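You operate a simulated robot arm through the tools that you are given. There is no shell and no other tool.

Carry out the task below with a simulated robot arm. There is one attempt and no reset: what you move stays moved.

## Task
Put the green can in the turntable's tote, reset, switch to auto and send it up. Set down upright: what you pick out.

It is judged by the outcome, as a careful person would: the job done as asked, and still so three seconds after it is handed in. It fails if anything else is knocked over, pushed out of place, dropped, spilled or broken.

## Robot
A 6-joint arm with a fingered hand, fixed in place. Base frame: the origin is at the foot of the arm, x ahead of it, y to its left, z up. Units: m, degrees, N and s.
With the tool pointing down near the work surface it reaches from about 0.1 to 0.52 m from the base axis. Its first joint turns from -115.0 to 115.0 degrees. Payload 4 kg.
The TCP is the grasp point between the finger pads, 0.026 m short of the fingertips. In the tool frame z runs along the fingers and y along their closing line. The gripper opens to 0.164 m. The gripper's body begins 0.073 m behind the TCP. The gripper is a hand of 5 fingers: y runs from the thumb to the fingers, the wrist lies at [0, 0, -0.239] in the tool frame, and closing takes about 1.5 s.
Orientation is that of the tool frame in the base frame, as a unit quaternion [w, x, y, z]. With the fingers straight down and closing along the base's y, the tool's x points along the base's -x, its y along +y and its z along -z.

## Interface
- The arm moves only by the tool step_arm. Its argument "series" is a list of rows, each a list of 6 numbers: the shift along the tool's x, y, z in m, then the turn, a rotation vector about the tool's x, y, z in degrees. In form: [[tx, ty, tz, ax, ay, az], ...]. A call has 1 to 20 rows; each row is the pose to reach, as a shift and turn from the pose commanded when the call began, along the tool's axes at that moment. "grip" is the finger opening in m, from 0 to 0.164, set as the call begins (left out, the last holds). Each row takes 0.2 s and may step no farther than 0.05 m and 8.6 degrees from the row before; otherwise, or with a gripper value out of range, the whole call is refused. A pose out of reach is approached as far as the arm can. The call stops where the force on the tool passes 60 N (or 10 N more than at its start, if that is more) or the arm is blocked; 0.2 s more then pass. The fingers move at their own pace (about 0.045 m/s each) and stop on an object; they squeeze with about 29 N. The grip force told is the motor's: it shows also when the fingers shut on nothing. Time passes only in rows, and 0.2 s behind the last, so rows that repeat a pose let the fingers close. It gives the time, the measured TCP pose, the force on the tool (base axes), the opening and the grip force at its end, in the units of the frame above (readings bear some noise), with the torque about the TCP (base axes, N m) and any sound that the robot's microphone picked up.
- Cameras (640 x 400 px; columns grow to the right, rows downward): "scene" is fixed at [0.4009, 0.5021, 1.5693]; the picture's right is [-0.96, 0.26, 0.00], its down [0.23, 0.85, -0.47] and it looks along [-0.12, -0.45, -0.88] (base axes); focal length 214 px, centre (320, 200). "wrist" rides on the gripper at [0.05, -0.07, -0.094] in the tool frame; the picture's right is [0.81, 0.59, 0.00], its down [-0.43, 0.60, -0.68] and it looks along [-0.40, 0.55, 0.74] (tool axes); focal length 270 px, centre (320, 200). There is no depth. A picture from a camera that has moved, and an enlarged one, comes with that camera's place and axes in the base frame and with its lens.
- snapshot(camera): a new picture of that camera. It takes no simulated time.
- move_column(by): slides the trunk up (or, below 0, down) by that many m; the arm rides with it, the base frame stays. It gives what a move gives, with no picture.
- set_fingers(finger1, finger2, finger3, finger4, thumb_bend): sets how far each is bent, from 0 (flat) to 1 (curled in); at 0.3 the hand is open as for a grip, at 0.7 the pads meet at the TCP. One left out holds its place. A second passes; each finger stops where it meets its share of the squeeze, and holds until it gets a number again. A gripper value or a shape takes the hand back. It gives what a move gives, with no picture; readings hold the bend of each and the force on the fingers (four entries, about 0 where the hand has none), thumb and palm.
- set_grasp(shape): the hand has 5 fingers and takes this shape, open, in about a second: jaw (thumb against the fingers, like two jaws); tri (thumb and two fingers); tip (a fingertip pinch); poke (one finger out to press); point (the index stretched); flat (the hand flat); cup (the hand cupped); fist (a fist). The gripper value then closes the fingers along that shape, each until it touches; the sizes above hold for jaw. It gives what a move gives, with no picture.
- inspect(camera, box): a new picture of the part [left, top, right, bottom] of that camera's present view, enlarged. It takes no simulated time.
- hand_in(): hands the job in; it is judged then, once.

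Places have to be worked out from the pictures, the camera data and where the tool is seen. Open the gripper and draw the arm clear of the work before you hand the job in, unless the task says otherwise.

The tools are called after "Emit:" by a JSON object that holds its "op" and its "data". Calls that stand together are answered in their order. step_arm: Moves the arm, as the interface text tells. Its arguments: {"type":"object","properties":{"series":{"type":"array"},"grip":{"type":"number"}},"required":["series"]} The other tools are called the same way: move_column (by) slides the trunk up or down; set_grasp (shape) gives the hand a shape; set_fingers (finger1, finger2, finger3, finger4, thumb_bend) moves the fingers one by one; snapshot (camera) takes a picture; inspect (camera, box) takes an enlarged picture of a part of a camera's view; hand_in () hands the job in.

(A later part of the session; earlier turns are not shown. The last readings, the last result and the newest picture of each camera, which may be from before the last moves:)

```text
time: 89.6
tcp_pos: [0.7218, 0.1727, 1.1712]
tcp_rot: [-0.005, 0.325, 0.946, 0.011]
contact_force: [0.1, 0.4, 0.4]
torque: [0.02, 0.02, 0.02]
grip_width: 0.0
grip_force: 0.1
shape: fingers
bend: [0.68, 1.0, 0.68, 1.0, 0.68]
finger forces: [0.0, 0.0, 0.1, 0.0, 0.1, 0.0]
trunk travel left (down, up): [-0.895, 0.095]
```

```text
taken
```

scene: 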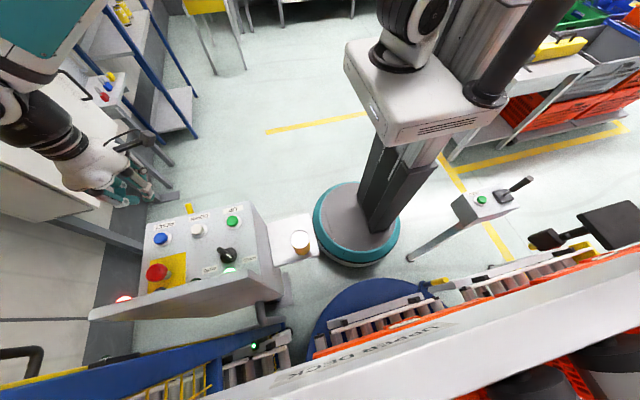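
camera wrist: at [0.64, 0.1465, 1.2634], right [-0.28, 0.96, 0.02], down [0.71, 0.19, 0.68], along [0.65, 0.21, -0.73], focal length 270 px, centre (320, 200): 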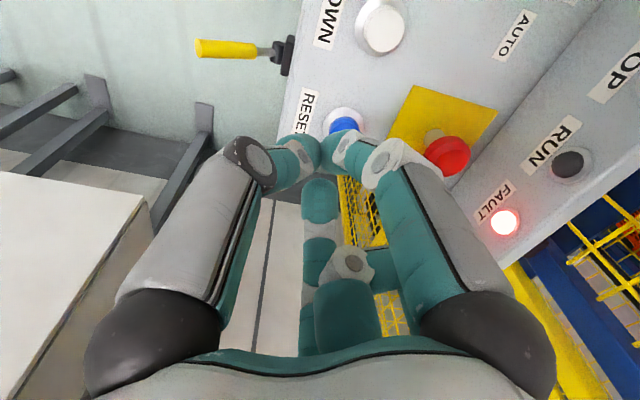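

FAULT is lit. Combining views: RESET ≈ (0.768, 0.2145), DOWN ≈ (0.672, 0.2155), UP ≈ (0.576, 0.2165), e-stop ≈ (0.742, 0.312). I'll tilt 12° outward for reach and hover just above RESET.

Emit:
{"op": "step_arm", "data": {"series": [[-0.002, 0.0136, 0.02, -4.85, -3.53, 0], [-0.004, 0.0271, 0.04, -9.71, -7.06, 0], [-0.0063, 0.0407, 0.06, -9.71, -7.06, 0], [-0.0084, 0.0542, 0.08, -9.71, -7.06, 0], [-0.0084, 0.0542, 0.08, -9.71, -7.06, 0]]}}

Emit:
{"op": "snapshot", "data": {"camera": "wrist"}}

Emit:
{"op": "inspect", "data": {"camera": "scene", "box": [80, 140, 280, 310]}}

```text
time: 90.8
tcp_pos: [0.7609, 0.2104, 1.0919]
tcp_rot: [0.082, 0.323, 0.94, 0.071]
contact_force: [-1.4, 0.1, 0.3]
torque: [-0.01, -0.02, 0.02]
grip_width: 0.0002
grip_force: 0.0
shape: fingers
bend: [0.68, 1.0, 0.68, 1.0, 0.68]
finger forces: [0.0, 0.0, 0.1, 0.0, 0.0, 0.0]
trunk travel left (down, up): [-0.895, 0.095]
```

```text
taken
camera wrist: at [0.6619, 0.1801, 1.1649], right [-0.28, 0.96, 0.02], down [0.55, 0.14, 0.82], along [0.78, 0.24, -0.57], focal length 270 px, centre (320, 200)
```

wrist: 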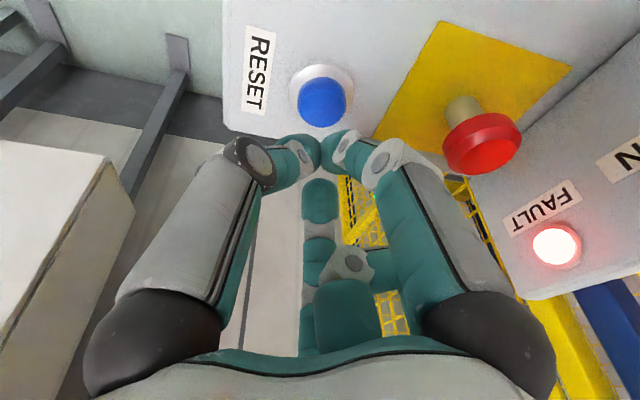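

```text
2.35 times, centred on (180, 225) of scene
camera zoom: at [0.4009, 0.5021, 1.5693], right [-0.96, 0.26, 0.0], down [0.23, 0.85, -0.47], along [-0.12, -0.45, -0.88], focal length 505 px, centre (649, 141)
```

zoom: 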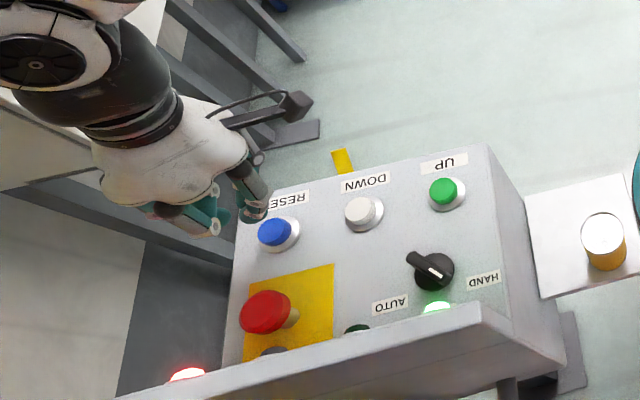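

RESET is centred under the fingertip axis, within about 3 mm. I'll come down 4 cm and check before pressing.

Emit:
{"op": "step_arm", "data": {"series": [[0.002, -0.0019, 0.0097, 0, 0, 0], [0.004, -0.0039, 0.0193, 0, 0, 0], [0.006, -0.0058, 0.029, 0, 0, 0], [0.0079, -0.0077, 0.0386, 0, 0, 0], [0.0079, -0.0077, 0.0386, 0, 0, 0]]}}

Emit:
{"op": "snapshot", "data": {"camera": "wrist"}}

Emit:
{"op": "inspect", "data": {"camera": "scene", "box": [120, 180, 240, 290]}}

```text
time: 92.0
tcp_pos: [0.7593, 0.2135, 1.0532]
tcp_rot: [0.082, 0.324, 0.94, 0.071]
contact_force: [-0.3, 0.2, -0.9]
torque: [0.0, -0.05, -0.01]
grip_width: 0.0001
grip_force: 0.1
shape: fingers
bend: [0.68, 1.0, 0.68, 1.0, 0.68]
finger forces: [0.1, 0.0, 0.1, 0.1, 0.1, 0.1]
trunk travel left (down, up): [-0.895, 0.095]
```

```text
taken
camera wrist: at [0.6597, 0.1833, 1.1257], right [-0.28, 0.96, 0.02], down [0.55, 0.14, 0.82], along [0.78, 0.24, -0.57], focal length 270 px, centre (320, 200)
```

wrist: 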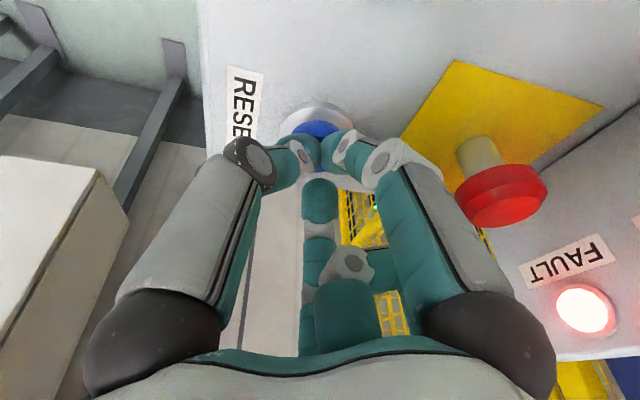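

```text
3.64 times, centred on (180, 235) of scene
camera zoom: at [0.4009, 0.5021, 1.5693], right [-0.96, 0.26, 0.0], down [0.23, 0.85, -0.47], along [-0.12, -0.45, -0.88], focal length 780 px, centre (829, 73)
```

zoom: 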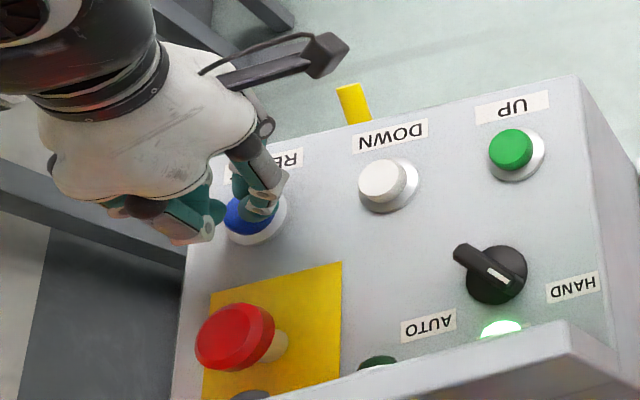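

The fingertips are right over the blue RESET cap, about 1.5 cm above it. Now I'll press down gradually and watch the force.

Emit:
{"op": "step_arm", "data": {"series": [[0.0004, -0.0007, 0.0039, 0, 0, 0], [0.0009, -0.0015, 0.0078, 0, 0, 0], [0.0013, -0.0022, 0.0117, 0, 0, 0], [0.0016, -0.0028, 0.0146, 0, 0, 0]]}}

Emit:
{"op": "inspect", "data": {"camera": "scene", "box": [80, 180, 240, 310]}}

```text
time: 93.0
tcp_pos: [0.7584, 0.2131, 1.0413]
tcp_rot: [0.084, 0.324, 0.939, 0.073]
contact_force: [-3.9, -3.9, 16.5]
torque: [-0.08, 0.16, 0.0]
grip_width: 0.0
grip_force: 10.1
shape: fingers
bend: [0.68, 1.0, 0.68, 1.0, 0.69]
finger forces: [7.2, 0.1, 0.0, 0.0, 12.6, 0.1]
trunk travel left (down, up): [-0.895, 0.095]
heard: click
```

```text
3.08 times, centred on (160, 245) of scene
camera zoom: at [0.4009, 0.5021, 1.5693], right [-0.96, 0.26, 0.0], down [0.23, 0.85, -0.47], along [-0.12, -0.45, -0.88], focal length 660 px, centre (812, 62)
```

zoom: 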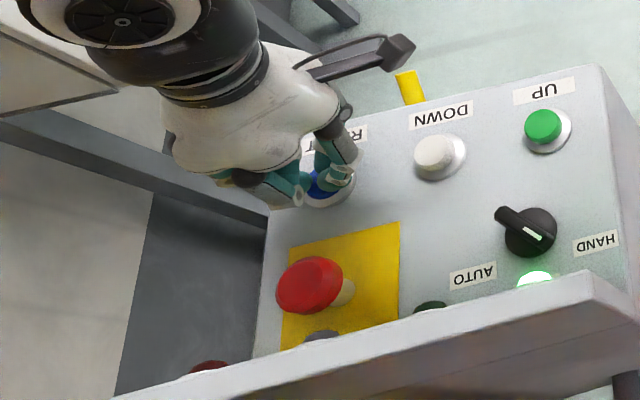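

Click heard, and the FAULT lamp has gone out, so RESET is done. I'll lift off and get a close look at the selector.

Emit:
{"op": "step_arm", "data": {"series": [[-0.0022, 0.0037, -0.0195, 0, 0, 0], [-0.0043, 0.0075, -0.039, 0, 0, 0], [-0.0087, 0.0149, -0.0781, 0, 0, 0], [-0.0119, 0.0205, -0.1073, 0, 0, 0]]}}

Emit:
{"op": "snapshot", "data": {"camera": "wrist"}}

Emit:
{"op": "inspect", "data": {"camera": "scene", "box": [80, 180, 280, 310]}}

```text
time: 94.0
tcp_pos: [0.7593, 0.2125, 1.1457]
tcp_rot: [0.082, 0.324, 0.94, 0.072]
contact_force: [0.3, 0.1, 0.5]
torque: [-0.01, -0.01, -0.02]
grip_width: 0.0
grip_force: 0.1
shape: fingers
bend: [0.68, 1.0, 0.68, 1.0, 0.68]
finger forces: [0.0, 0.1, 0.0, 0.0, 0.0, 0.0]
trunk travel left (down, up): [-0.895, 0.095]
```

```text
taken
camera wrist: at [0.6592, 0.1817, 1.2195], right [-0.28, 0.96, 0.02], down [0.56, 0.14, 0.82], along [0.78, 0.24, -0.57], focal length 270 px, centre (320, 200)
```

wrist: 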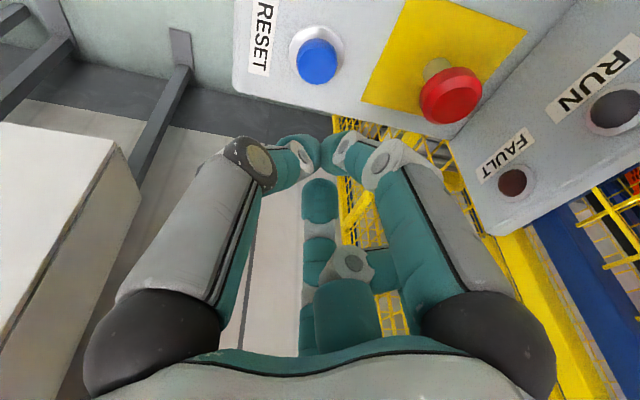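

```text
3.08 times, centred on (180, 245) of scene
camera zoom: at [0.4009, 0.5021, 1.5693], right [-0.96, 0.26, 0.0], down [0.23, 0.85, -0.47], along [-0.12, -0.45, -0.88], focal length 660 px, centre (751, 62)
```

zoom: 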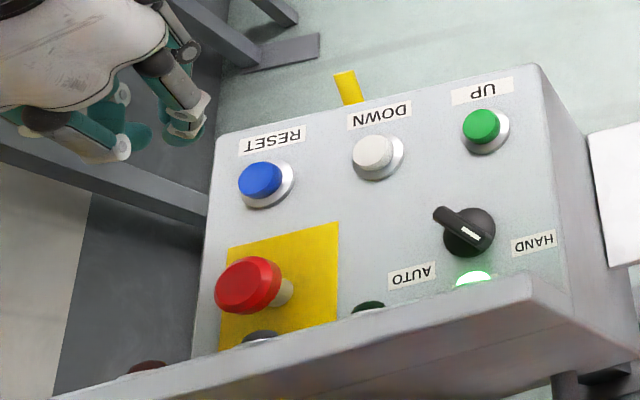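

FAULT is out and LOW is still lit. For the selector I'll use a single stretched digit (finger 2) as a peg with the others folded, so the palm stays well away from the lamp riser. I'll form that shape here in free air.

Emit:
{"op": "set_grasp", "data": {"shape": "fist"}}

Emit:
{"op": "set_fingers", "data": {"finger2": 0.45}}

Emit:
{"op": "set_fingers", "data": {"finger2": 0.45}}

Emit:
{"op": "snapshot", "data": {"camera": "wrist"}}

Emit:
{"op": "inspect", "data": {"camera": "scene", "box": [0, 60, 240, 280]}}

```text
time: 94.9
tcp_pos: [0.7584, 0.2135, 1.1454]
tcp_rot: [0.082, 0.324, 0.94, 0.071]
contact_force: [-0.6, -0.3, 0.2]
torque: [-0.01, -0.02, 0.01]
grip_width: 0.0
grip_force: 0.1
shape: fist
bend: [0.93, 1.0, 1.0, 1.0, 0.63]
finger forces: [0.0, 0.1, 0.0, 0.0, 0.0, 0.0]
trunk travel left (down, up): [-0.895, 0.095]
```

```text
time: 95.9
tcp_pos: [0.7598, 0.2129, 1.1454]
tcp_rot: [0.082, 0.323, 0.94, 0.072]
contact_force: [0.4, 1.0, 0.2]
torque: [0.03, 0.0, -0.01]
grip_width: 0.0442
grip_force: 0.0
shape: fingers
bend: [1.0, 1.0, 1.0, 1.0, 0.63]
finger forces: [0.0, 0.1, 0.0, 0.0, 0.0, 0.0]
trunk travel left (down, up): [-0.895, 0.095]
```

```text
time: 96.9
tcp_pos: [0.7596, 0.212, 1.1459]
tcp_rot: [0.082, 0.324, 0.94, 0.071]
contact_force: [-0.2, 0.4, -0.4]
torque: [-0.02, -0.02, 0.0]
grip_width: 0.0445
grip_force: 0.1
shape: fingers
bend: [1.0, 1.0, 1.0, 1.0, 0.63]
finger forces: [0.0, 0.0, 0.0, 0.1, 0.0, 0.0]
trunk travel left (down, up): [-0.895, 0.095]
```

```text
taken
camera wrist: at [0.6596, 0.1819, 1.2195], right [-0.28, 0.96, 0.02], down [0.56, 0.14, 0.82], along [0.78, 0.24, -0.57], focal length 270 px, centre (320, 200)
```

wrist: 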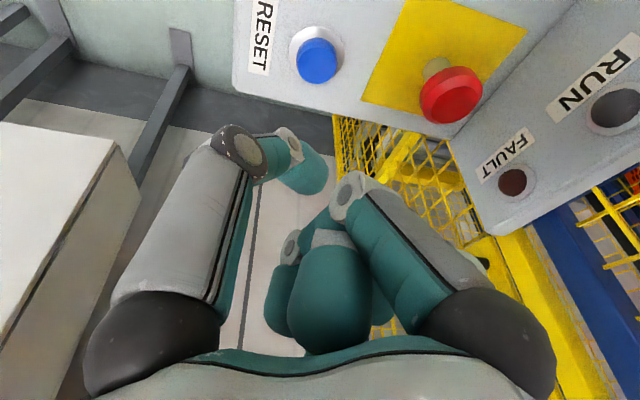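

```text
1.82 times, centred on (120, 170) of scene
camera zoom: at [0.4009, 0.5021, 1.5693], right [-0.96, 0.26, 0.0], down [0.23, 0.85, -0.47], along [-0.12, -0.45, -0.88], focal length 390 px, centre (684, 254)
```

zoom: 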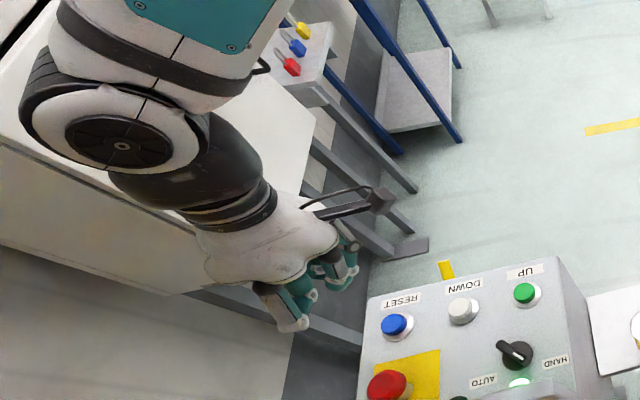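

Finger 2 is trapped beneath the others in a fist. I'll free finger 1 first, open finger 2, then fold finger 1 and the thumb back in.

Emit:
{"op": "set_fingers", "data": {"finger1": 0.45, "thumb_bend": 0.45}}

Emit:
{"op": "set_fingers", "data": {"finger2": 0.45}}

Emit:
{"op": "set_fingers", "data": {"finger2": 0.45, "finger1": 1.0}}

Emit:
{"op": "set_fingers", "data": {"finger1": 1.0}}

Emit:
{"op": "snapshot", "data": {"camera": "wrist"}}

```text
time: 97.9
tcp_pos: [0.7597, 0.2129, 1.1463]
tcp_rot: [0.082, 0.324, 0.94, 0.071]
contact_force: [0.6, 0.4, -0.4]
torque: [-0.01, -0.01, -0.03]
grip_width: 0.0543
grip_force: 0.0
shape: fingers
bend: [0.45, 1.0, 1.0, 1.0, 0.45]
finger forces: [0.0, 0.0, 0.0, 0.0, 0.0, 0.0]
trunk travel left (down, up): [-0.895, 0.095]
```

```text
time: 98.9
tcp_pos: [0.76, 0.2131, 1.1471]
tcp_rot: [0.082, 0.324, 0.94, 0.071]
contact_force: [-1.1, 0.3, -0.8]
torque: [-0.03, 0.01, -0.04]
grip_width: 0.0544
grip_force: 0.0
shape: fingers
bend: [0.45, 1.0, 1.0, 1.0, 0.45]
finger forces: [0.0, 0.0, 0.0, 0.1, 0.0, 0.0]
trunk travel left (down, up): [-0.895, 0.095]
```

```text
time: 99.9
tcp_pos: [0.7599, 0.2118, 1.1461]
tcp_rot: [0.082, 0.324, 0.94, 0.072]
contact_force: [-0.3, 0.0, -0.6]
torque: [0.02, -0.01, -0.01]
grip_width: 0.0753
grip_force: 0.0
shape: fingers
bend: [0.99, 1.0, 1.0, 1.0, 0.45]
finger forces: [0.1, 0.0, 0.0, 0.1, 0.1, 0.1]
trunk travel left (down, up): [-0.895, 0.095]
```

```text
time: 100.9
tcp_pos: [0.759, 0.2124, 1.1467]
tcp_rot: [0.081, 0.324, 0.94, 0.072]
contact_force: [0.0, -0.2, -0.1]
torque: [0.01, -0.02, 0.0]
grip_width: 0.0754
grip_force: 0.1
shape: fingers
bend: [0.99, 1.0, 1.0, 1.0, 0.45]
finger forces: [0.0, 0.1, 0.0, 0.1, 0.0, 0.0]
trunk travel left (down, up): [-0.895, 0.095]
```

```text
taken
camera wrist: at [0.6596, 0.1819, 1.2195], right [-0.28, 0.96, 0.02], down [0.56, 0.14, 0.82], along [0.78, 0.24, -0.57], focal length 270 px, centre (320, 200)
```

wrist: 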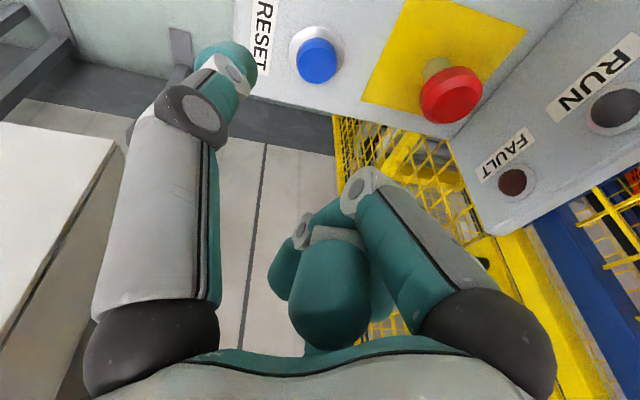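

Now all four fingers are folded and only the thumb is straight, but I want finger 2 as the peg. Finger 3 probably lies over it, so I'll open 1 and 3, free 2, then refold 3, 1 and the thumb.

Emit:
{"op": "set_fingers", "data": {"finger1": 0.4, "finger3": 0.45}}

Emit:
{"op": "set_fingers", "data": {"finger1": 0.4, "finger3": 0.4}}

Emit:
{"op": "set_fingers", "data": {"finger2": 0.45}}

Emit:
{"op": "set_fingers", "data": {"finger2": 0.42}}

Emit:
{"op": "snapshot", "data": {"camera": "wrist"}}

```text
time: 101.9
tcp_pos: [0.7596, 0.2126, 1.1482]
tcp_rot: [0.082, 0.323, 0.94, 0.072]
contact_force: [0.6, 0.2, -0.3]
torque: [0.0, -0.01, 0.0]
grip_width: 0.061
grip_force: 0.1
shape: fingers
bend: [0.4, 0.45, 0.45, 1.0, 0.45]
finger forces: [0.1, 0.0, 0.1, 0.1, 0.0, 0.0]
trunk travel left (down, up): [-0.895, 0.095]
```

```text
time: 102.9
tcp_pos: [0.7597, 0.2131, 1.1466]
tcp_rot: [0.082, 0.323, 0.94, 0.072]
contact_force: [0.2, -0.8, 0.6]
torque: [-0.01, 0.0, -0.03]
grip_width: 0.0608
grip_force: 0.0
shape: fingers
bend: [0.4, 0.45, 0.4, 1.0, 0.45]
finger forces: [0.0, 0.0, 0.0, 0.0, 0.0, 0.0]
trunk travel left (down, up): [-0.895, 0.095]
```

```text
time: 103.9
tcp_pos: [0.7593, 0.2121, 1.1464]
tcp_rot: [0.082, 0.324, 0.94, 0.072]
contact_force: [-0.1, 0.3, -0.1]
torque: [0.01, 0.04, -0.02]
grip_width: 0.0611
grip_force: 0.1
shape: fingers
bend: [0.4, 0.45, 0.4, 1.0, 0.45]
finger forces: [0.1, 0.0, 0.0, 0.1, 0.0, 0.1]
trunk travel left (down, up): [-0.895, 0.095]
```

```text
time: 104.9
tcp_pos: [0.7593, 0.2124, 1.1457]
tcp_rot: [0.082, 0.323, 0.94, 0.072]
contact_force: [-0.5, 0.3, -0.5]
torque: [0.0, -0.02, 0.01]
grip_width: 0.0609
grip_force: 0.0
shape: fingers
bend: [0.4, 0.42, 0.4, 1.0, 0.45]
finger forces: [0.0, 0.1, 0.1, 0.1, 0.0, 0.1]
trunk travel left (down, up): [-0.895, 0.095]
```

```text
taken
camera wrist: at [0.6596, 0.1818, 1.2195], right [-0.28, 0.96, 0.02], down [0.56, 0.14, 0.82], along [0.78, 0.24, -0.57], focal length 270 px, centre (320, 200)
```

wrist: 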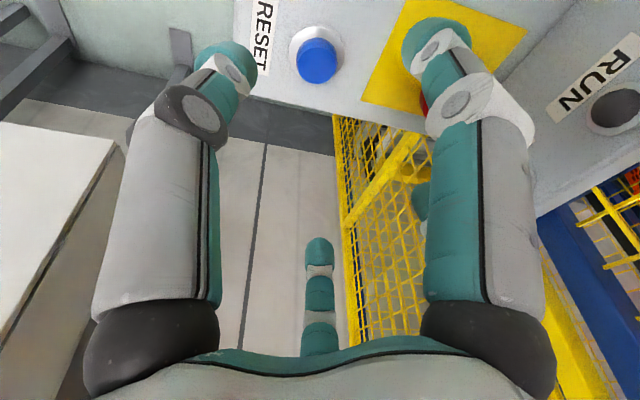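

Finger 2 is free now. I'll fold finger 3, then finger 1, then the thumb.

Emit:
{"op": "set_fingers", "data": {"finger3": 1.0}}

Emit:
{"op": "set_fingers", "data": {"finger3": 1.0}}

Emit:
{"op": "set_fingers", "data": {"finger1": 1.0}}

Emit:
{"op": "set_fingers", "data": {"finger1": 1.0}}

Emit:
{"op": "set_fingers", "data": {"thumb_bend": 1.0}}

Emit:
{"op": "set_fingers", "data": {"thumb_bend": 1.0}}

Emit:
{"op": "snapshot", "data": {"camera": "wrist"}}

Emit:
{"op": "inspect", "data": {"camera": "scene", "box": [60, 120, 220, 260]}}

```text
time: 105.9
tcp_pos: [0.7596, 0.2122, 1.1465]
tcp_rot: [0.082, 0.324, 0.94, 0.071]
contact_force: [0.3, 0.3, 0.1]
torque: [0.01, -0.02, -0.03]
grip_width: 0.0609
grip_force: 0.2
shape: fingers
bend: [0.4, 0.42, 1.0, 1.0, 0.45]
finger forces: [0.0, 0.0, 0.0, 0.0, 0.0, 0.0]
trunk travel left (down, up): [-0.895, 0.095]
```

```text
time: 106.9
tcp_pos: [0.7587, 0.2128, 1.1457]
tcp_rot: [0.083, 0.324, 0.94, 0.072]
contact_force: [0.3, 0.4, -0.2]
torque: [-0.01, -0.03, 0.03]
grip_width: 0.0606
grip_force: 0.0
shape: fingers
bend: [0.4, 0.42, 1.0, 1.0, 0.45]
finger forces: [0.0, 0.1, 0.0, 0.0, 0.0, 0.0]
trunk travel left (down, up): [-0.895, 0.095]
```

```text
time: 107.9
tcp_pos: [0.7596, 0.2123, 1.1466]
tcp_rot: [0.082, 0.323, 0.94, 0.071]
contact_force: [-0.3, 0.4, 0.7]
torque: [0.02, 0.0, 0.04]
grip_width: 0.0616
grip_force: 0.1
shape: fingers
bend: [0.91, 0.42, 1.0, 1.0, 0.45]
finger forces: [0.0, 0.0, 0.0, 0.0, 0.1, 0.0]
trunk travel left (down, up): [-0.895, 0.095]
```

```text
time: 108.9
tcp_pos: [0.7597, 0.2128, 1.1458]
tcp_rot: [0.082, 0.324, 0.94, 0.072]
contact_force: [-0.2, 0.1, 0.0]
torque: [0.02, -0.02, 0.01]
grip_width: 0.0617
grip_force: 0.1
shape: fingers
bend: [0.92, 0.42, 1.0, 1.0, 0.45]
finger forces: [0.0, 0.0, 0.0, 0.0, 0.0, 0.0]
trunk travel left (down, up): [-0.895, 0.095]
```

```text
time: 109.9
tcp_pos: [0.7599, 0.2122, 1.1468]
tcp_rot: [0.082, 0.324, 0.94, 0.071]
contact_force: [0.9, 0.4, -0.5]
torque: [0.01, -0.03, 0.02]
grip_width: 0.0085
grip_force: 0.1
shape: fingers
bend: [0.95, 0.42, 1.0, 1.0, 0.82]
finger forces: [0.0, 0.0, 0.0, 0.0, 0.0, 0.0]
trunk travel left (down, up): [-0.895, 0.095]
```

```text
time: 110.9
tcp_pos: [0.7593, 0.2125, 1.1461]
tcp_rot: [0.082, 0.324, 0.94, 0.071]
contact_force: [0.1, 0.3, 0.5]
torque: [0.01, -0.04, 0.01]
grip_width: 0.0086
grip_force: 0.1
shape: fingers
bend: [0.95, 0.42, 1.0, 1.0, 0.82]
finger forces: [0.0, 0.0, 0.0, 0.1, 0.0, 0.1]
trunk travel left (down, up): [-0.895, 0.095]
```

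```text
taken
camera wrist: at [0.6596, 0.1818, 1.2194], right [-0.28, 0.96, 0.02], down [0.56, 0.14, 0.82], along [0.78, 0.24, -0.57], focal length 270 px, centre (320, 200)
```

wrist: 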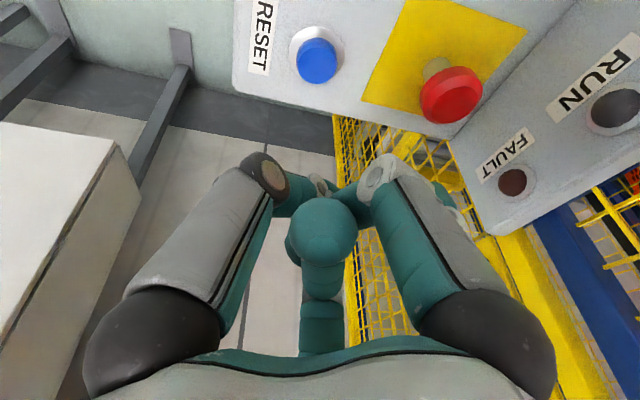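

```text
2.86 times, centred on (140, 190) of scene
camera zoom: at [0.4009, 0.5021, 1.5693], right [-0.96, 0.26, 0.0], down [0.23, 0.85, -0.47], along [-0.12, -0.45, -0.88], focal length 613 px, centre (834, 229)
```

zoom: 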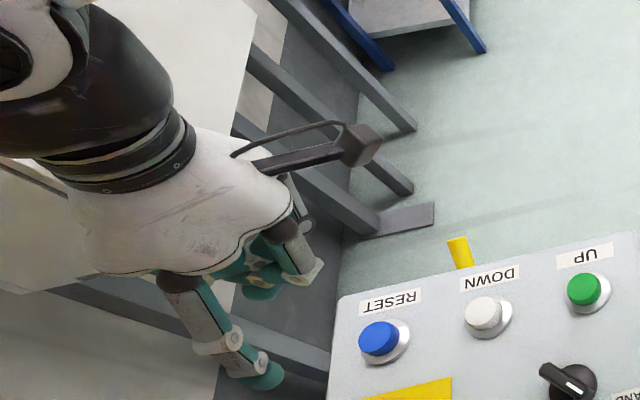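

Now finger 2 is a clean straight peg, about 3 cm below the folded digits. I'll bring the hand upright and hover it near the selector with the palm on the operator side.

Emit:
{"op": "step_arm", "data": {"series": [[0.0335, -0.0231, -0.0028, 4.85, 3.53, 0], [0.0671, -0.0462, -0.0056, 9.71, 7.06, 0], [0.1006, -0.0693, -0.0085, 9.71, 7.06, 0], [0.1342, -0.0924, -0.0113, 9.71, 7.06, 0], [0.1677, -0.1155, -0.0141, 9.71, 7.06, 0], [0.1677, -0.1155, -0.0141, 9.71, 7.06, 0]]}}

Emit:
{"op": "snapshot", "data": {"camera": "wrist"}}

Emit:
{"op": "inspect", "data": {"camera": "scene", "box": [180, 150, 300, 290]}}

```text
time: 112.3
tcp_pos: [0.5574, 0.2273, 1.1201]
tcp_rot: [-0.004, 0.324, 0.946, 0.011]
contact_force: [1.1, -0.3, -0.3]
torque: [0.0, -0.01, -0.01]
grip_width: 0.0088
grip_force: 0.1
shape: fingers
bend: [0.95, 0.42, 1.0, 1.0, 0.82]
finger forces: [0.1, 0.0, 0.1, 0.0, 0.0, 0.1]
trunk travel left (down, up): [-0.895, 0.095]
```

```text
taken
camera wrist: at [0.4737, 0.2009, 1.2122], right [-0.28, 0.96, 0.02], down [0.71, 0.19, 0.68], along [0.65, 0.21, -0.73], focal length 270 px, centre (320, 200)
```

wrist: 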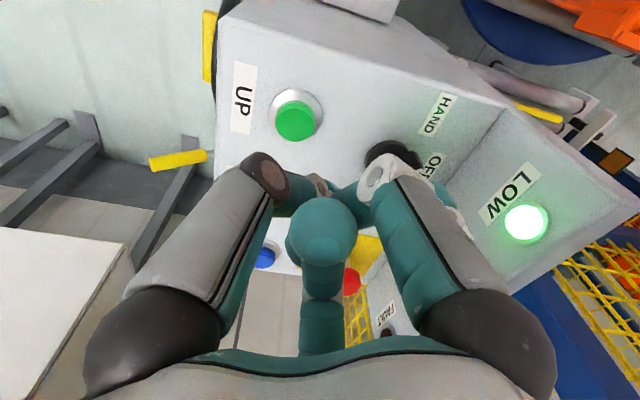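

```text
2.86 times, centred on (240, 220) of scene
camera zoom: at [0.4009, 0.5021, 1.5693], right [-0.96, 0.26, 0.0], down [0.23, 0.85, -0.47], along [-0.12, -0.45, -0.88], focal length 613 px, centre (549, 143)
```

zoom: 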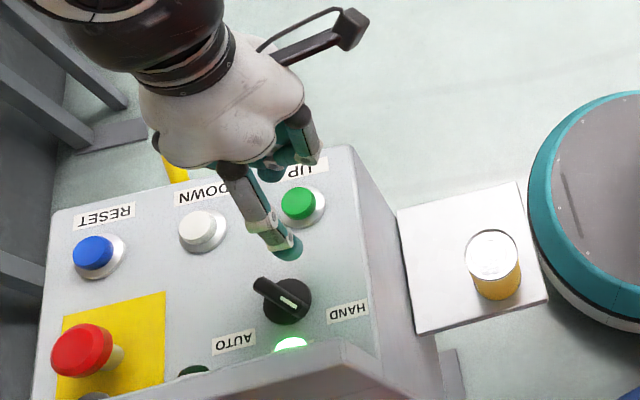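

The peg tip is at about (0.560, 0.296), which is just beside the knob's pointer end on its clockwise-driving side. I'll lower it to about 1.8 cm above the panel.

Emit:
{"op": "step_arm", "data": {"series": [[-0.0003, -0.0004, 0.02, 0, 0, 0], [-0.0006, -0.0007, 0.04, 0, 0, 0], [-0.0009, -0.0011, 0.06, 0, 0, 0], [-0.0011, -0.0014, 0.076, 0, 0, 0], [-0.0011, -0.0014, 0.076, 0, 0, 0]]}}

Emit:
{"op": "inspect", "data": {"camera": "scene", "box": [190, 190, 290, 290]}}

Emit:
{"op": "snapshot", "data": {"camera": "wrist"}}

```text
time: 113.5
tcp_pos: [0.557, 0.2262, 1.0447]
tcp_rot: [-0.003, 0.324, 0.946, 0.012]
contact_force: [-0.4, 0.0, 0.3]
torque: [-0.01, 0.01, 0.0]
grip_width: 0.0083
grip_force: 0.0
shape: fingers
bend: [0.95, 0.42, 1.0, 1.0, 0.82]
finger forces: [0.1, 0.0, 0.1, 0.0, 0.0, 0.1]
trunk travel left (down, up): [-0.895, 0.095]
```

```text
4.00 times, centred on (240, 240) of scene
camera zoom: at [0.4009, 0.5021, 1.5693], right [-0.96, 0.26, 0.0], down [0.23, 0.85, -0.47], along [-0.12, -0.45, -0.88], focal length 858 px, centre (640, 40)
```

zoom: 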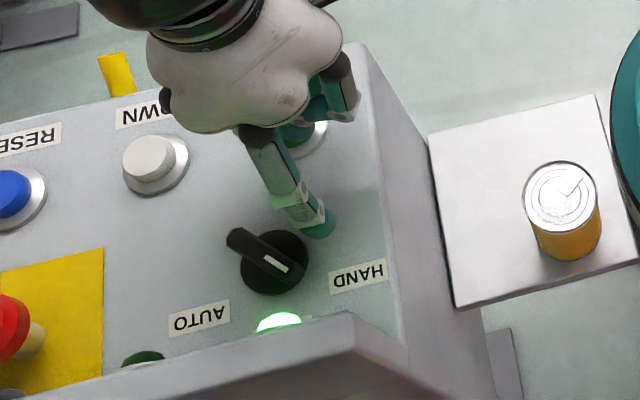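

```text
taken
camera wrist: at [0.474, 0.2003, 1.1382], right [-0.28, 0.96, 0.02], down [0.71, 0.19, 0.68], along [0.65, 0.21, -0.73], focal length 270 px, centre (320, 200)
```

wrist: 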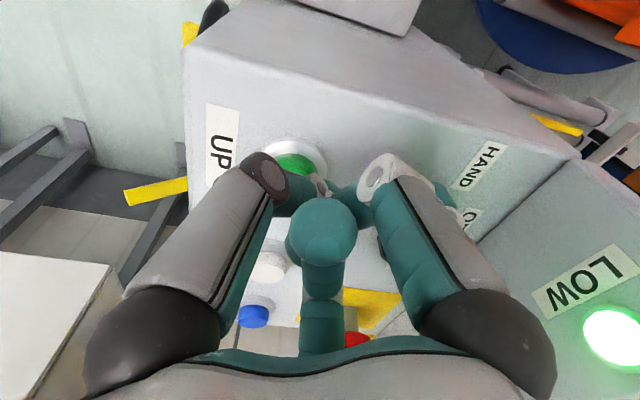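

The peg is beside the pointer end at about (−0.037, −0.012) relative to the knob centre. I'll sweep it along an arc around the knob, first about half way, to push the pointer clockwise.

Emit:
{"op": "step_arm", "data": {"series": [[-0.0045, 0.0138, 0.0002, 0, 0, 0], [-0.001, 0.0176, 0.0003, 0, 0, 0], [0.0016, 0.0221, 0.0004, 0, 0, 0], [0.0032, 0.0271, 0.0005, 0, 0, 0], [0.0037, 0.0323, 0.0007, 0, 0, 0]]}}

Emit:
{"op": "inspect", "data": {"camera": "scene", "box": [190, 190, 290, 290]}}

```text
time: 114.7
tcp_pos: [0.5748, 0.2564, 1.0458]
tcp_rot: [-0.003, 0.324, 0.946, 0.012]
contact_force: [-0.7, -0.3, -0.6]
torque: [-0.01, -0.01, 0.01]
grip_width: 0.0085
grip_force: 0.1
shape: fingers
bend: [0.95, 0.42, 1.0, 1.0, 0.82]
finger forces: [0.1, 0.1, 0.0, 0.0, 0.0, 0.0]
trunk travel left (down, up): [-0.895, 0.095]
```

```text
4.00 times, centred on (240, 240) of scene
camera zoom: at [0.4009, 0.5021, 1.5693], right [-0.96, 0.26, 0.0], down [0.23, 0.85, -0.47], along [-0.12, -0.45, -0.88], focal length 858 px, centre (640, 40)
```

zoom: 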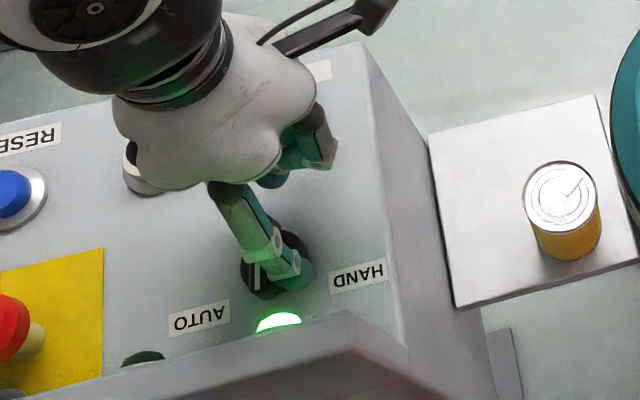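

The pointer has moved with no significant force, and appears to be near OFF now. I'll continue the sweep towards AUTO.

Emit:
{"op": "step_arm", "data": {"series": [[-0.0005, 0.0052, 0.0, 0, 0, 0], [-0.0022, 0.0102, 0.0001, 0, 0, 0], [-0.0049, 0.0147, 0.0002, 0, 0, 0], [-0.0077, 0.018, 0.0002, 0, 0, 0], [-0.0097, 0.0197, 0.0002, 0, 0, 0]]}}

Emit:
{"op": "inspect", "data": {"camera": "scene", "box": [190, 190, 290, 290]}}

```text
time: 115.9
tcp_pos: [0.5951, 0.2628, 1.046]
tcp_rot: [-0.003, 0.325, 0.946, 0.012]
contact_force: [0.0, -0.4, -0.5]
torque: [-0.02, 0.01, 0.05]
grip_width: 0.0084
grip_force: 0.1
shape: fingers
bend: [0.95, 0.42, 1.0, 1.0, 0.82]
finger forces: [0.0, 0.0, 0.0, 0.0, 0.1, 0.0]
trunk travel left (down, up): [-0.895, 0.095]
```

```text
4.00 times, centred on (240, 240) of scene
camera zoom: at [0.4009, 0.5021, 1.5693], right [-0.96, 0.26, 0.0], down [0.23, 0.85, -0.47], along [-0.12, -0.45, -0.88], focal length 858 px, centre (640, 40)
```

zoom: 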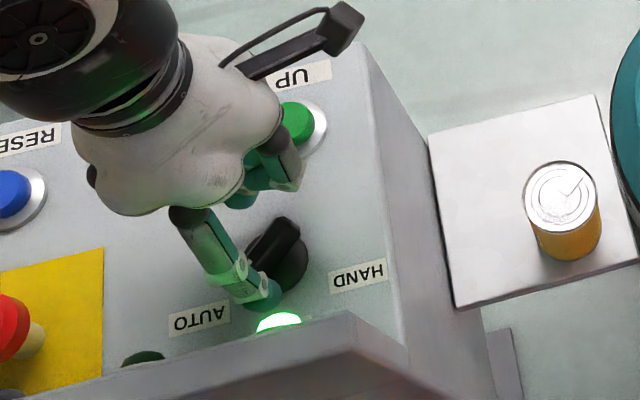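

The pointer end now faces AUTO. I'll lift the peg straight up to get a clear view of where the pointer settled.

Emit:
{"op": "step_arm", "data": {"series": [[0.0003, 0.0004, -0.02, 0, 0, 0], [0.0006, 0.0007, -0.04, 0, 0, 0], [0.0009, 0.0011, -0.06, 0, 0, 0], [0.0012, 0.0015, -0.085, 0, 0, 0]]}}

Emit:
{"op": "inspect", "data": {"camera": "scene", "box": [190, 190, 290, 290]}}

Emit:
{"op": "snapshot", "data": {"camera": "wrist"}}

```text
time: 116.9
tcp_pos: [0.5932, 0.2622, 1.1317]
tcp_rot: [-0.003, 0.325, 0.946, 0.012]
contact_force: [-0.7, -0.4, 0.3]
torque: [-0.01, -0.02, 0.02]
grip_width: 0.0084
grip_force: 0.0
shape: fingers
bend: [0.95, 0.42, 1.0, 1.0, 0.82]
finger forces: [0.1, 0.0, 0.0, 0.1, 0.0, 0.0]
trunk travel left (down, up): [-0.895, 0.095]
```

```text
4.00 times, centred on (240, 240) of scene
camera zoom: at [0.4009, 0.5021, 1.5693], right [-0.96, 0.26, 0.0], down [0.23, 0.85, -0.47], along [-0.12, -0.45, -0.88], focal length 858 px, centre (640, 40)
```

zoom: 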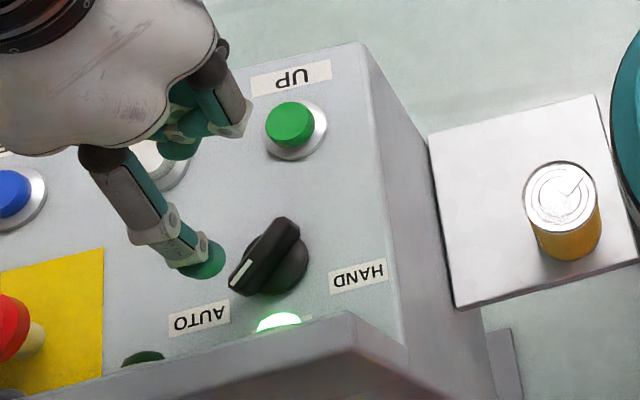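

```text
taken
camera wrist: at [0.5104, 0.2362, 1.2236], right [-0.28, 0.96, 0.02], down [0.71, 0.19, 0.68], along [0.65, 0.21, -0.73], focal length 270 px, centre (320, 200)
```

wrist: 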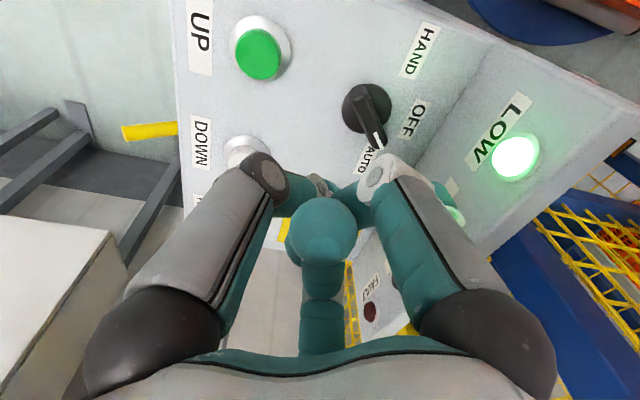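

The white mark now points at AUTO (azimuth ≈40°, mirror image of the old HAND position). I'll zoom in to verify it and see the lamps.

Emit:
{"op": "inspect", "data": {"camera": "wrist", "box": [320, 0, 560, 330]}}

Emit:
{"op": "inspect", "data": {"camera": "scene", "box": [100, 230, 300, 330]}}

```text
1.21 times, centred on (440, 165) of wrist
camera zoom: at [0.5104, 0.2362, 1.2236], right [-0.28, 0.96, 0.02], down [0.71, 0.19, 0.68], along [0.65, 0.21, -0.73], focal length 328 px, centre (174, 242)
```

zoom: 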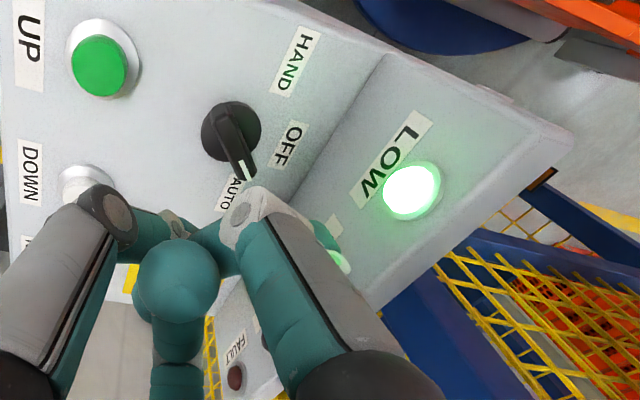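

```text
3.20 times, centred on (200, 280) of scene
camera zoom: at [0.4009, 0.5021, 1.5693], right [-0.96, 0.26, 0.0], down [0.23, 0.85, -0.47], along [-0.12, -0.45, -0.88], focal length 686 px, centre (704, -56)
```

zoom: 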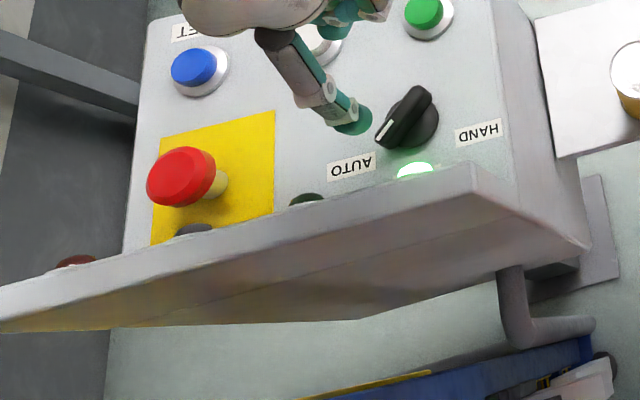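

The selector is at AUTO. Next I'll position the same peg over the UP button at (0.576, 0.2165), stopping a few cm above it.

Emit:
{"op": "step_arm", "data": {"series": [[-0.0138, -0.0258, 0.002, 0, 0, 0], [-0.0277, -0.0516, 0.005, 0, 0, 0], [-0.0415, -0.0774, 0.015, 0, 0, 0], [-0.0553, -0.1032, 0.025, 0, 0, 0], [-0.0553, -0.1032, 0.029, 0, 0, 0], [-0.0553, -0.1032, 0.029, 0, 0, 0]]}}

Emit:
{"op": "inspect", "data": {"camera": "scene", "box": [180, 160, 290, 270]}}

Emit:
{"op": "snapshot", "data": {"camera": "wrist"}}

```text
time: 118.3
tcp_pos: [0.5725, 0.1468, 1.1001]
tcp_rot: [-0.003, 0.325, 0.946, 0.012]
contact_force: [-0.1, 0.2, 0.5]
torque: [0.0, 0.03, 0.01]
grip_width: 0.0085
grip_force: 0.0
shape: fingers
bend: [0.95, 0.42, 1.0, 1.0, 0.82]
finger forces: [0.0, 0.0, 0.0, 0.0, 0.1, 0.0]
trunk travel left (down, up): [-0.895, 0.095]
```

```text
3.64 times, centred on (235, 215) of scene
camera zoom: at [0.4009, 0.5021, 1.5693], right [-0.96, 0.26, 0.0], down [0.23, 0.85, -0.47], along [-0.12, -0.45, -0.88], focal length 780 px, centre (629, 146)
```

zoom: 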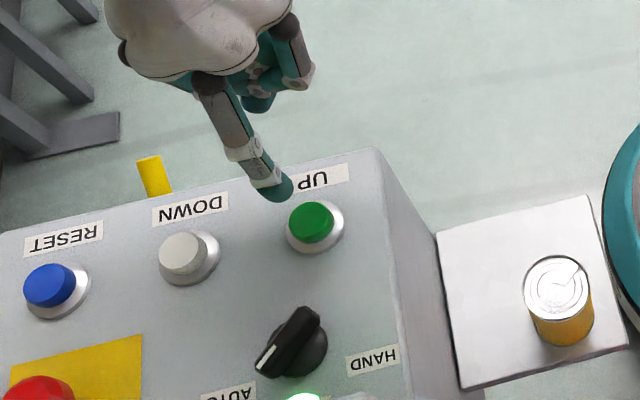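

```text
taken
camera wrist: at [0.4901, 0.1212, 1.1925], right [-0.28, 0.96, 0.02], down [0.71, 0.19, 0.68], along [0.65, 0.21, -0.73], focal length 270 px, centre (320, 200)
```

wrist: 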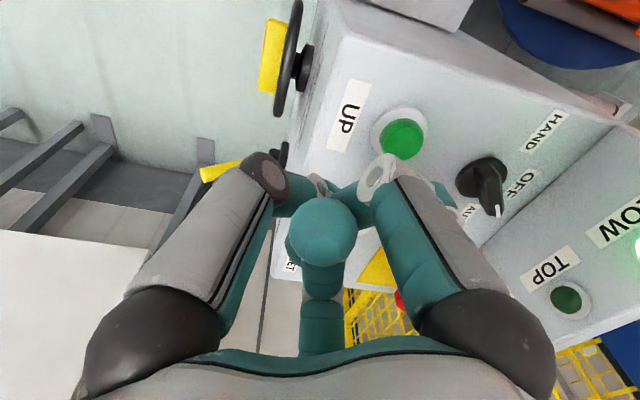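

The peg is over UP within about 3 mm. I'll go down 5 cm first, then press in small steps.

Emit:
{"op": "step_arm", "data": {"series": [[-0.0002, -0.0003, 0.0167, 0, 0, 0], [-0.0005, -0.0006, 0.0333, 0, 0, 0], [-0.0007, -0.0009, 0.048, 0, 0, 0], [-0.0007, -0.0009, 0.048, 0, 0, 0]]}}

Emit:
{"op": "inspect", "data": {"camera": "scene", "box": [190, 180, 290, 270]}}

```text
time: 119.3
tcp_pos: [0.5729, 0.1485, 1.0516]
tcp_rot: [-0.003, 0.325, 0.946, 0.012]
contact_force: [-0.1, 0.3, 0.0]
torque: [0.01, -0.01, -0.01]
grip_width: 0.0085
grip_force: 0.2
shape: fingers
bend: [0.95, 0.42, 1.0, 1.0, 0.82]
finger forces: [0.1, 0.0, 0.0, 0.0, 0.1, 0.0]
trunk travel left (down, up): [-0.895, 0.095]
```

```text
4.44 times, centred on (240, 225) of scene
camera zoom: at [0.4009, 0.5021, 1.5693], right [-0.96, 0.26, 0.0], down [0.23, 0.85, -0.47], along [-0.12, -0.45, -0.88], focal length 953 px, centre (676, 89)
```

zoom: 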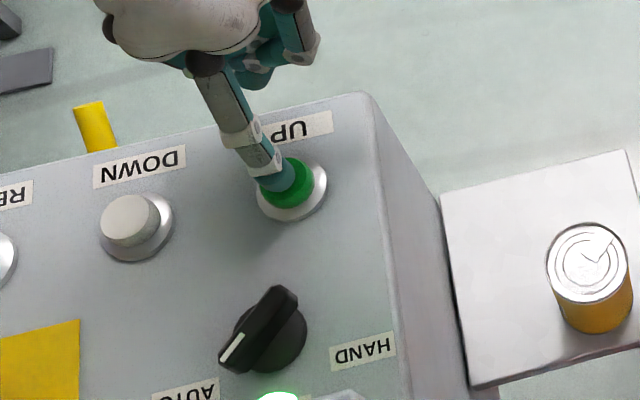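

The peg is centred on the green cap (allowing for parallax). Now I'll press UP.

Emit:
{"op": "step_arm", "data": {"series": [[-0.0001, -0.0001, 0.005, 0, 0, 0], [-0.0001, -0.0002, 0.01, 0, 0, 0], [-0.0002, -0.0002, 0.014, 0, 0, 0], [-0.0002, -0.0003, 0.018, 0, 0, 0]]}}

Emit:
{"op": "snapshot", "data": {"camera": "scene"}}

Emit:
{"op": "snapshot", "data": {"camera": "wrist"}}

```text
time: 120.3
tcp_pos: [0.5731, 0.1478, 1.0409]
tcp_rot: [0.001, 0.326, 0.945, 0.015]
contact_force: [-0.1, -11.4, 55.6]
torque: [3.76, -0.05, 0.03]
grip_width: 0.0084
grip_force: 27.7
shape: fingers
bend: [0.95, 0.39, 1.0, 1.0, 0.82]
finger forces: [0.0, 55.7, 0.0, 0.0, 0.0, 0.0]
trunk travel left (down, up): [-0.895, 0.095]
heard: click
```

```text
taken
```

scene: 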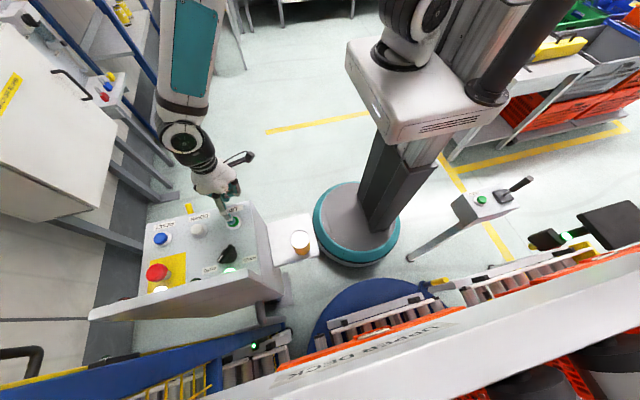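

```text
taken
camera wrist: at [0.4899, 0.1203, 1.1318], right [-0.28, 0.96, 0.03], down [0.7, 0.18, 0.69], along [0.66, 0.21, -0.72], focal length 270 px, centre (320, 200)
```

wrist: 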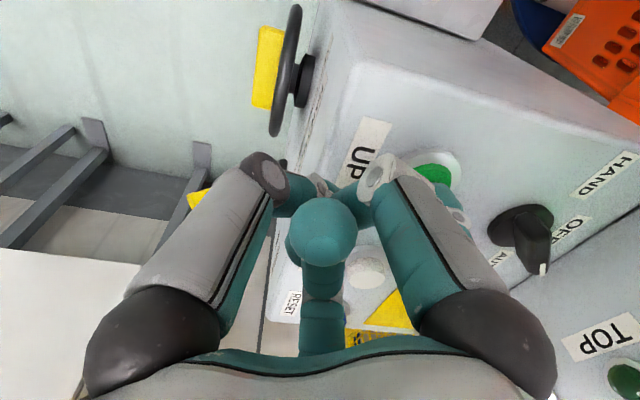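

Click heard, and the RUN lamp looks lit. I'll lift off the button and watch what the machine does.

Emit:
{"op": "step_arm", "data": {"series": [[0.0003, 0.0004, -0.02, 0, 0, 0], [0.0006, 0.0007, -0.05, 0, 0, 0], [0.001, 0.0012, -0.09, 0, 0, 0]]}}

Emit:
{"op": "snapshot", "data": {"camera": "scene"}}

Emit:
{"op": "snapshot", "data": {"camera": "wrist"}}

```text
time: 121.1
tcp_pos: [0.5727, 0.1478, 1.123]
tcp_rot: [-0.004, 0.323, 0.946, 0.011]
contact_force: [-0.7, 0.1, -1.0]
torque: [-0.03, -0.01, 0.0]
grip_width: 0.0085
grip_force: 0.1
shape: fingers
bend: [0.95, 0.42, 1.0, 1.0, 0.82]
finger forces: [0.0, 0.0, 0.0, 0.1, 0.1, 0.1]
trunk travel left (down, up): [-0.895, 0.095]
```

```text
taken
```

scene: 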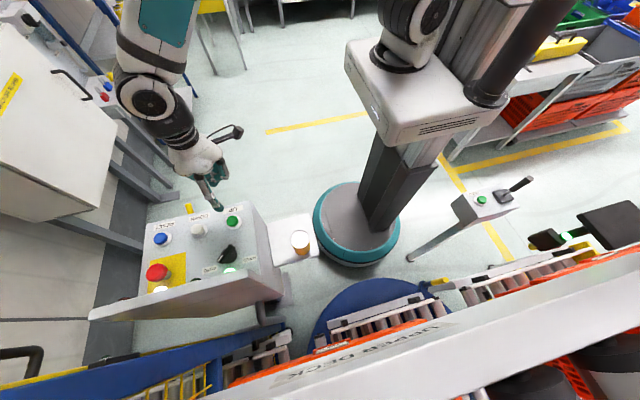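

```text
taken
camera wrist: at [0.4909, 0.1221, 1.2156], right [-0.28, 0.96, 0.02], down [0.71, 0.19, 0.68], along [0.65, 0.21, -0.73], focal length 270 px, centre (320, 200)
```

wrist: 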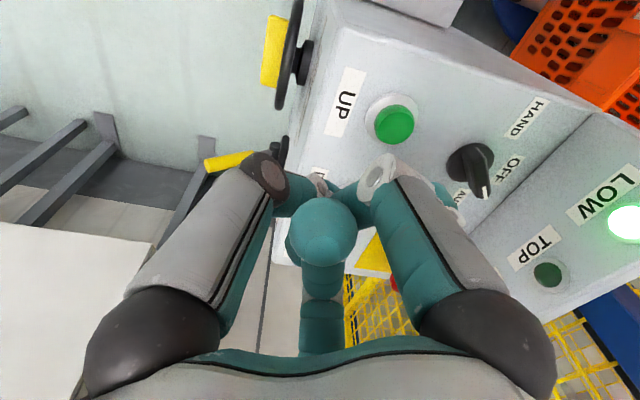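

The tote is rolling off the turntable towards the lift and RUN is lit, so the automatic cycle is running. I'll wait and watch.

Emit:
{"op": "step_arm", "data": {"series": [[0, 0, 0, 0, 0, 0], [0, 0, 0, 0, 0, 0], [0, 0, 0, 0, 0, 0], [0, 0, 0, 0, 0, 0], [0, 0, 0, 0, 0, 0], [0, 0, 0, 0, 0, 0], [0, 0, 0, 0, 0, 0], [0, 0, 0, 0, 0, 0], [0, 0, 0, 0, 0, 0], [0, 0, 0, 0, 0, 0]]}}

Emit:
{"op": "snapshot", "data": {"camera": "scene"}}

```text
time: 123.3
tcp_pos: [0.5752, 0.1491, 1.123]
tcp_rot: [-0.003, 0.325, 0.946, 0.012]
contact_force: [0.2, -0.1, 0.5]
torque: [0.0, -0.02, 0.0]
grip_width: 0.0086
grip_force: 0.1
shape: fingers
bend: [0.95, 0.42, 1.0, 1.0, 0.82]
finger forces: [0.0, 0.1, 0.0, 0.0, 0.1, 0.1]
trunk travel left (down, up): [-0.895, 0.095]
```

```text
taken
```

scene: 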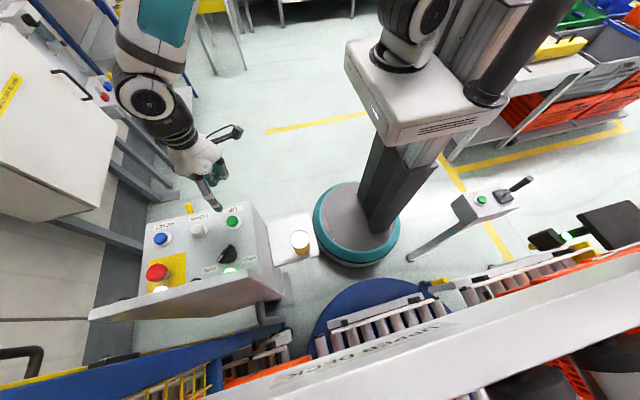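

The tote is now entering the lift. I'll keep waiting.

Emit:
{"op": "step_arm", "data": {"series": [[0, 0, 0, 0, 0, 0], [0, 0, 0, 0, 0, 0], [0, 0, 0, 0, 0, 0], [0, 0, 0, 0, 0, 0], [0, 0, 0, 0, 0, 0], [0, 0, 0, 0, 0, 0], [0, 0, 0, 0, 0, 0], [0, 0, 0, 0, 0, 0], [0, 0, 0, 0, 0, 0], [0, 0, 0, 0, 0, 0], [0, 0, 0, 0, 0, 0], [0, 0, 0, 0, 0, 0], [0, 0, 0, 0, 0, 0], [0, 0, 0, 0, 0, 0], [0, 0, 0, 0, 0, 0]]}}

Emit:
{"op": "snapshot", "data": {"camera": "scene"}}

Emit:
{"op": "snapshot", "data": {"camera": "wrist"}}

```text
time: 126.5
tcp_pos: [0.5756, 0.1481, 1.1237]
tcp_rot: [-0.003, 0.325, 0.946, 0.012]
contact_force: [0.2, -0.1, 0.1]
torque: [-0.01, -0.01, -0.02]
grip_width: 0.0084
grip_force: 0.0
shape: fingers
bend: [0.95, 0.42, 1.0, 1.0, 0.82]
finger forces: [0.0, 0.0, 0.0, 0.0, 0.0, 0.1]
trunk travel left (down, up): [-0.895, 0.095]
```

```text
taken
```

scene: 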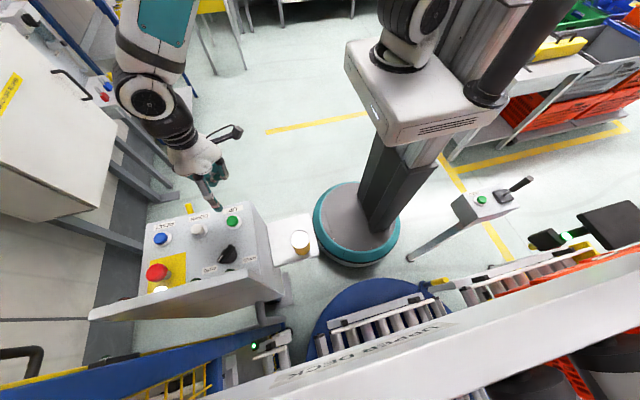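

```text
taken
camera wrist: at [0.4921, 0.122, 1.2158], right [-0.28, 0.96, 0.02], down [0.71, 0.19, 0.68], along [0.65, 0.21, -0.73], focal length 270 px, centre (320, 200)
```

wrist: 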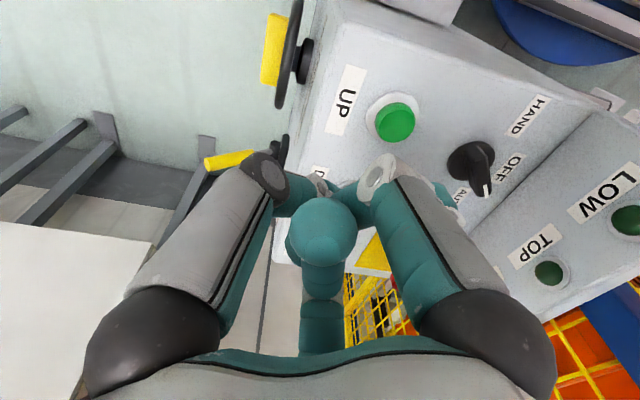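

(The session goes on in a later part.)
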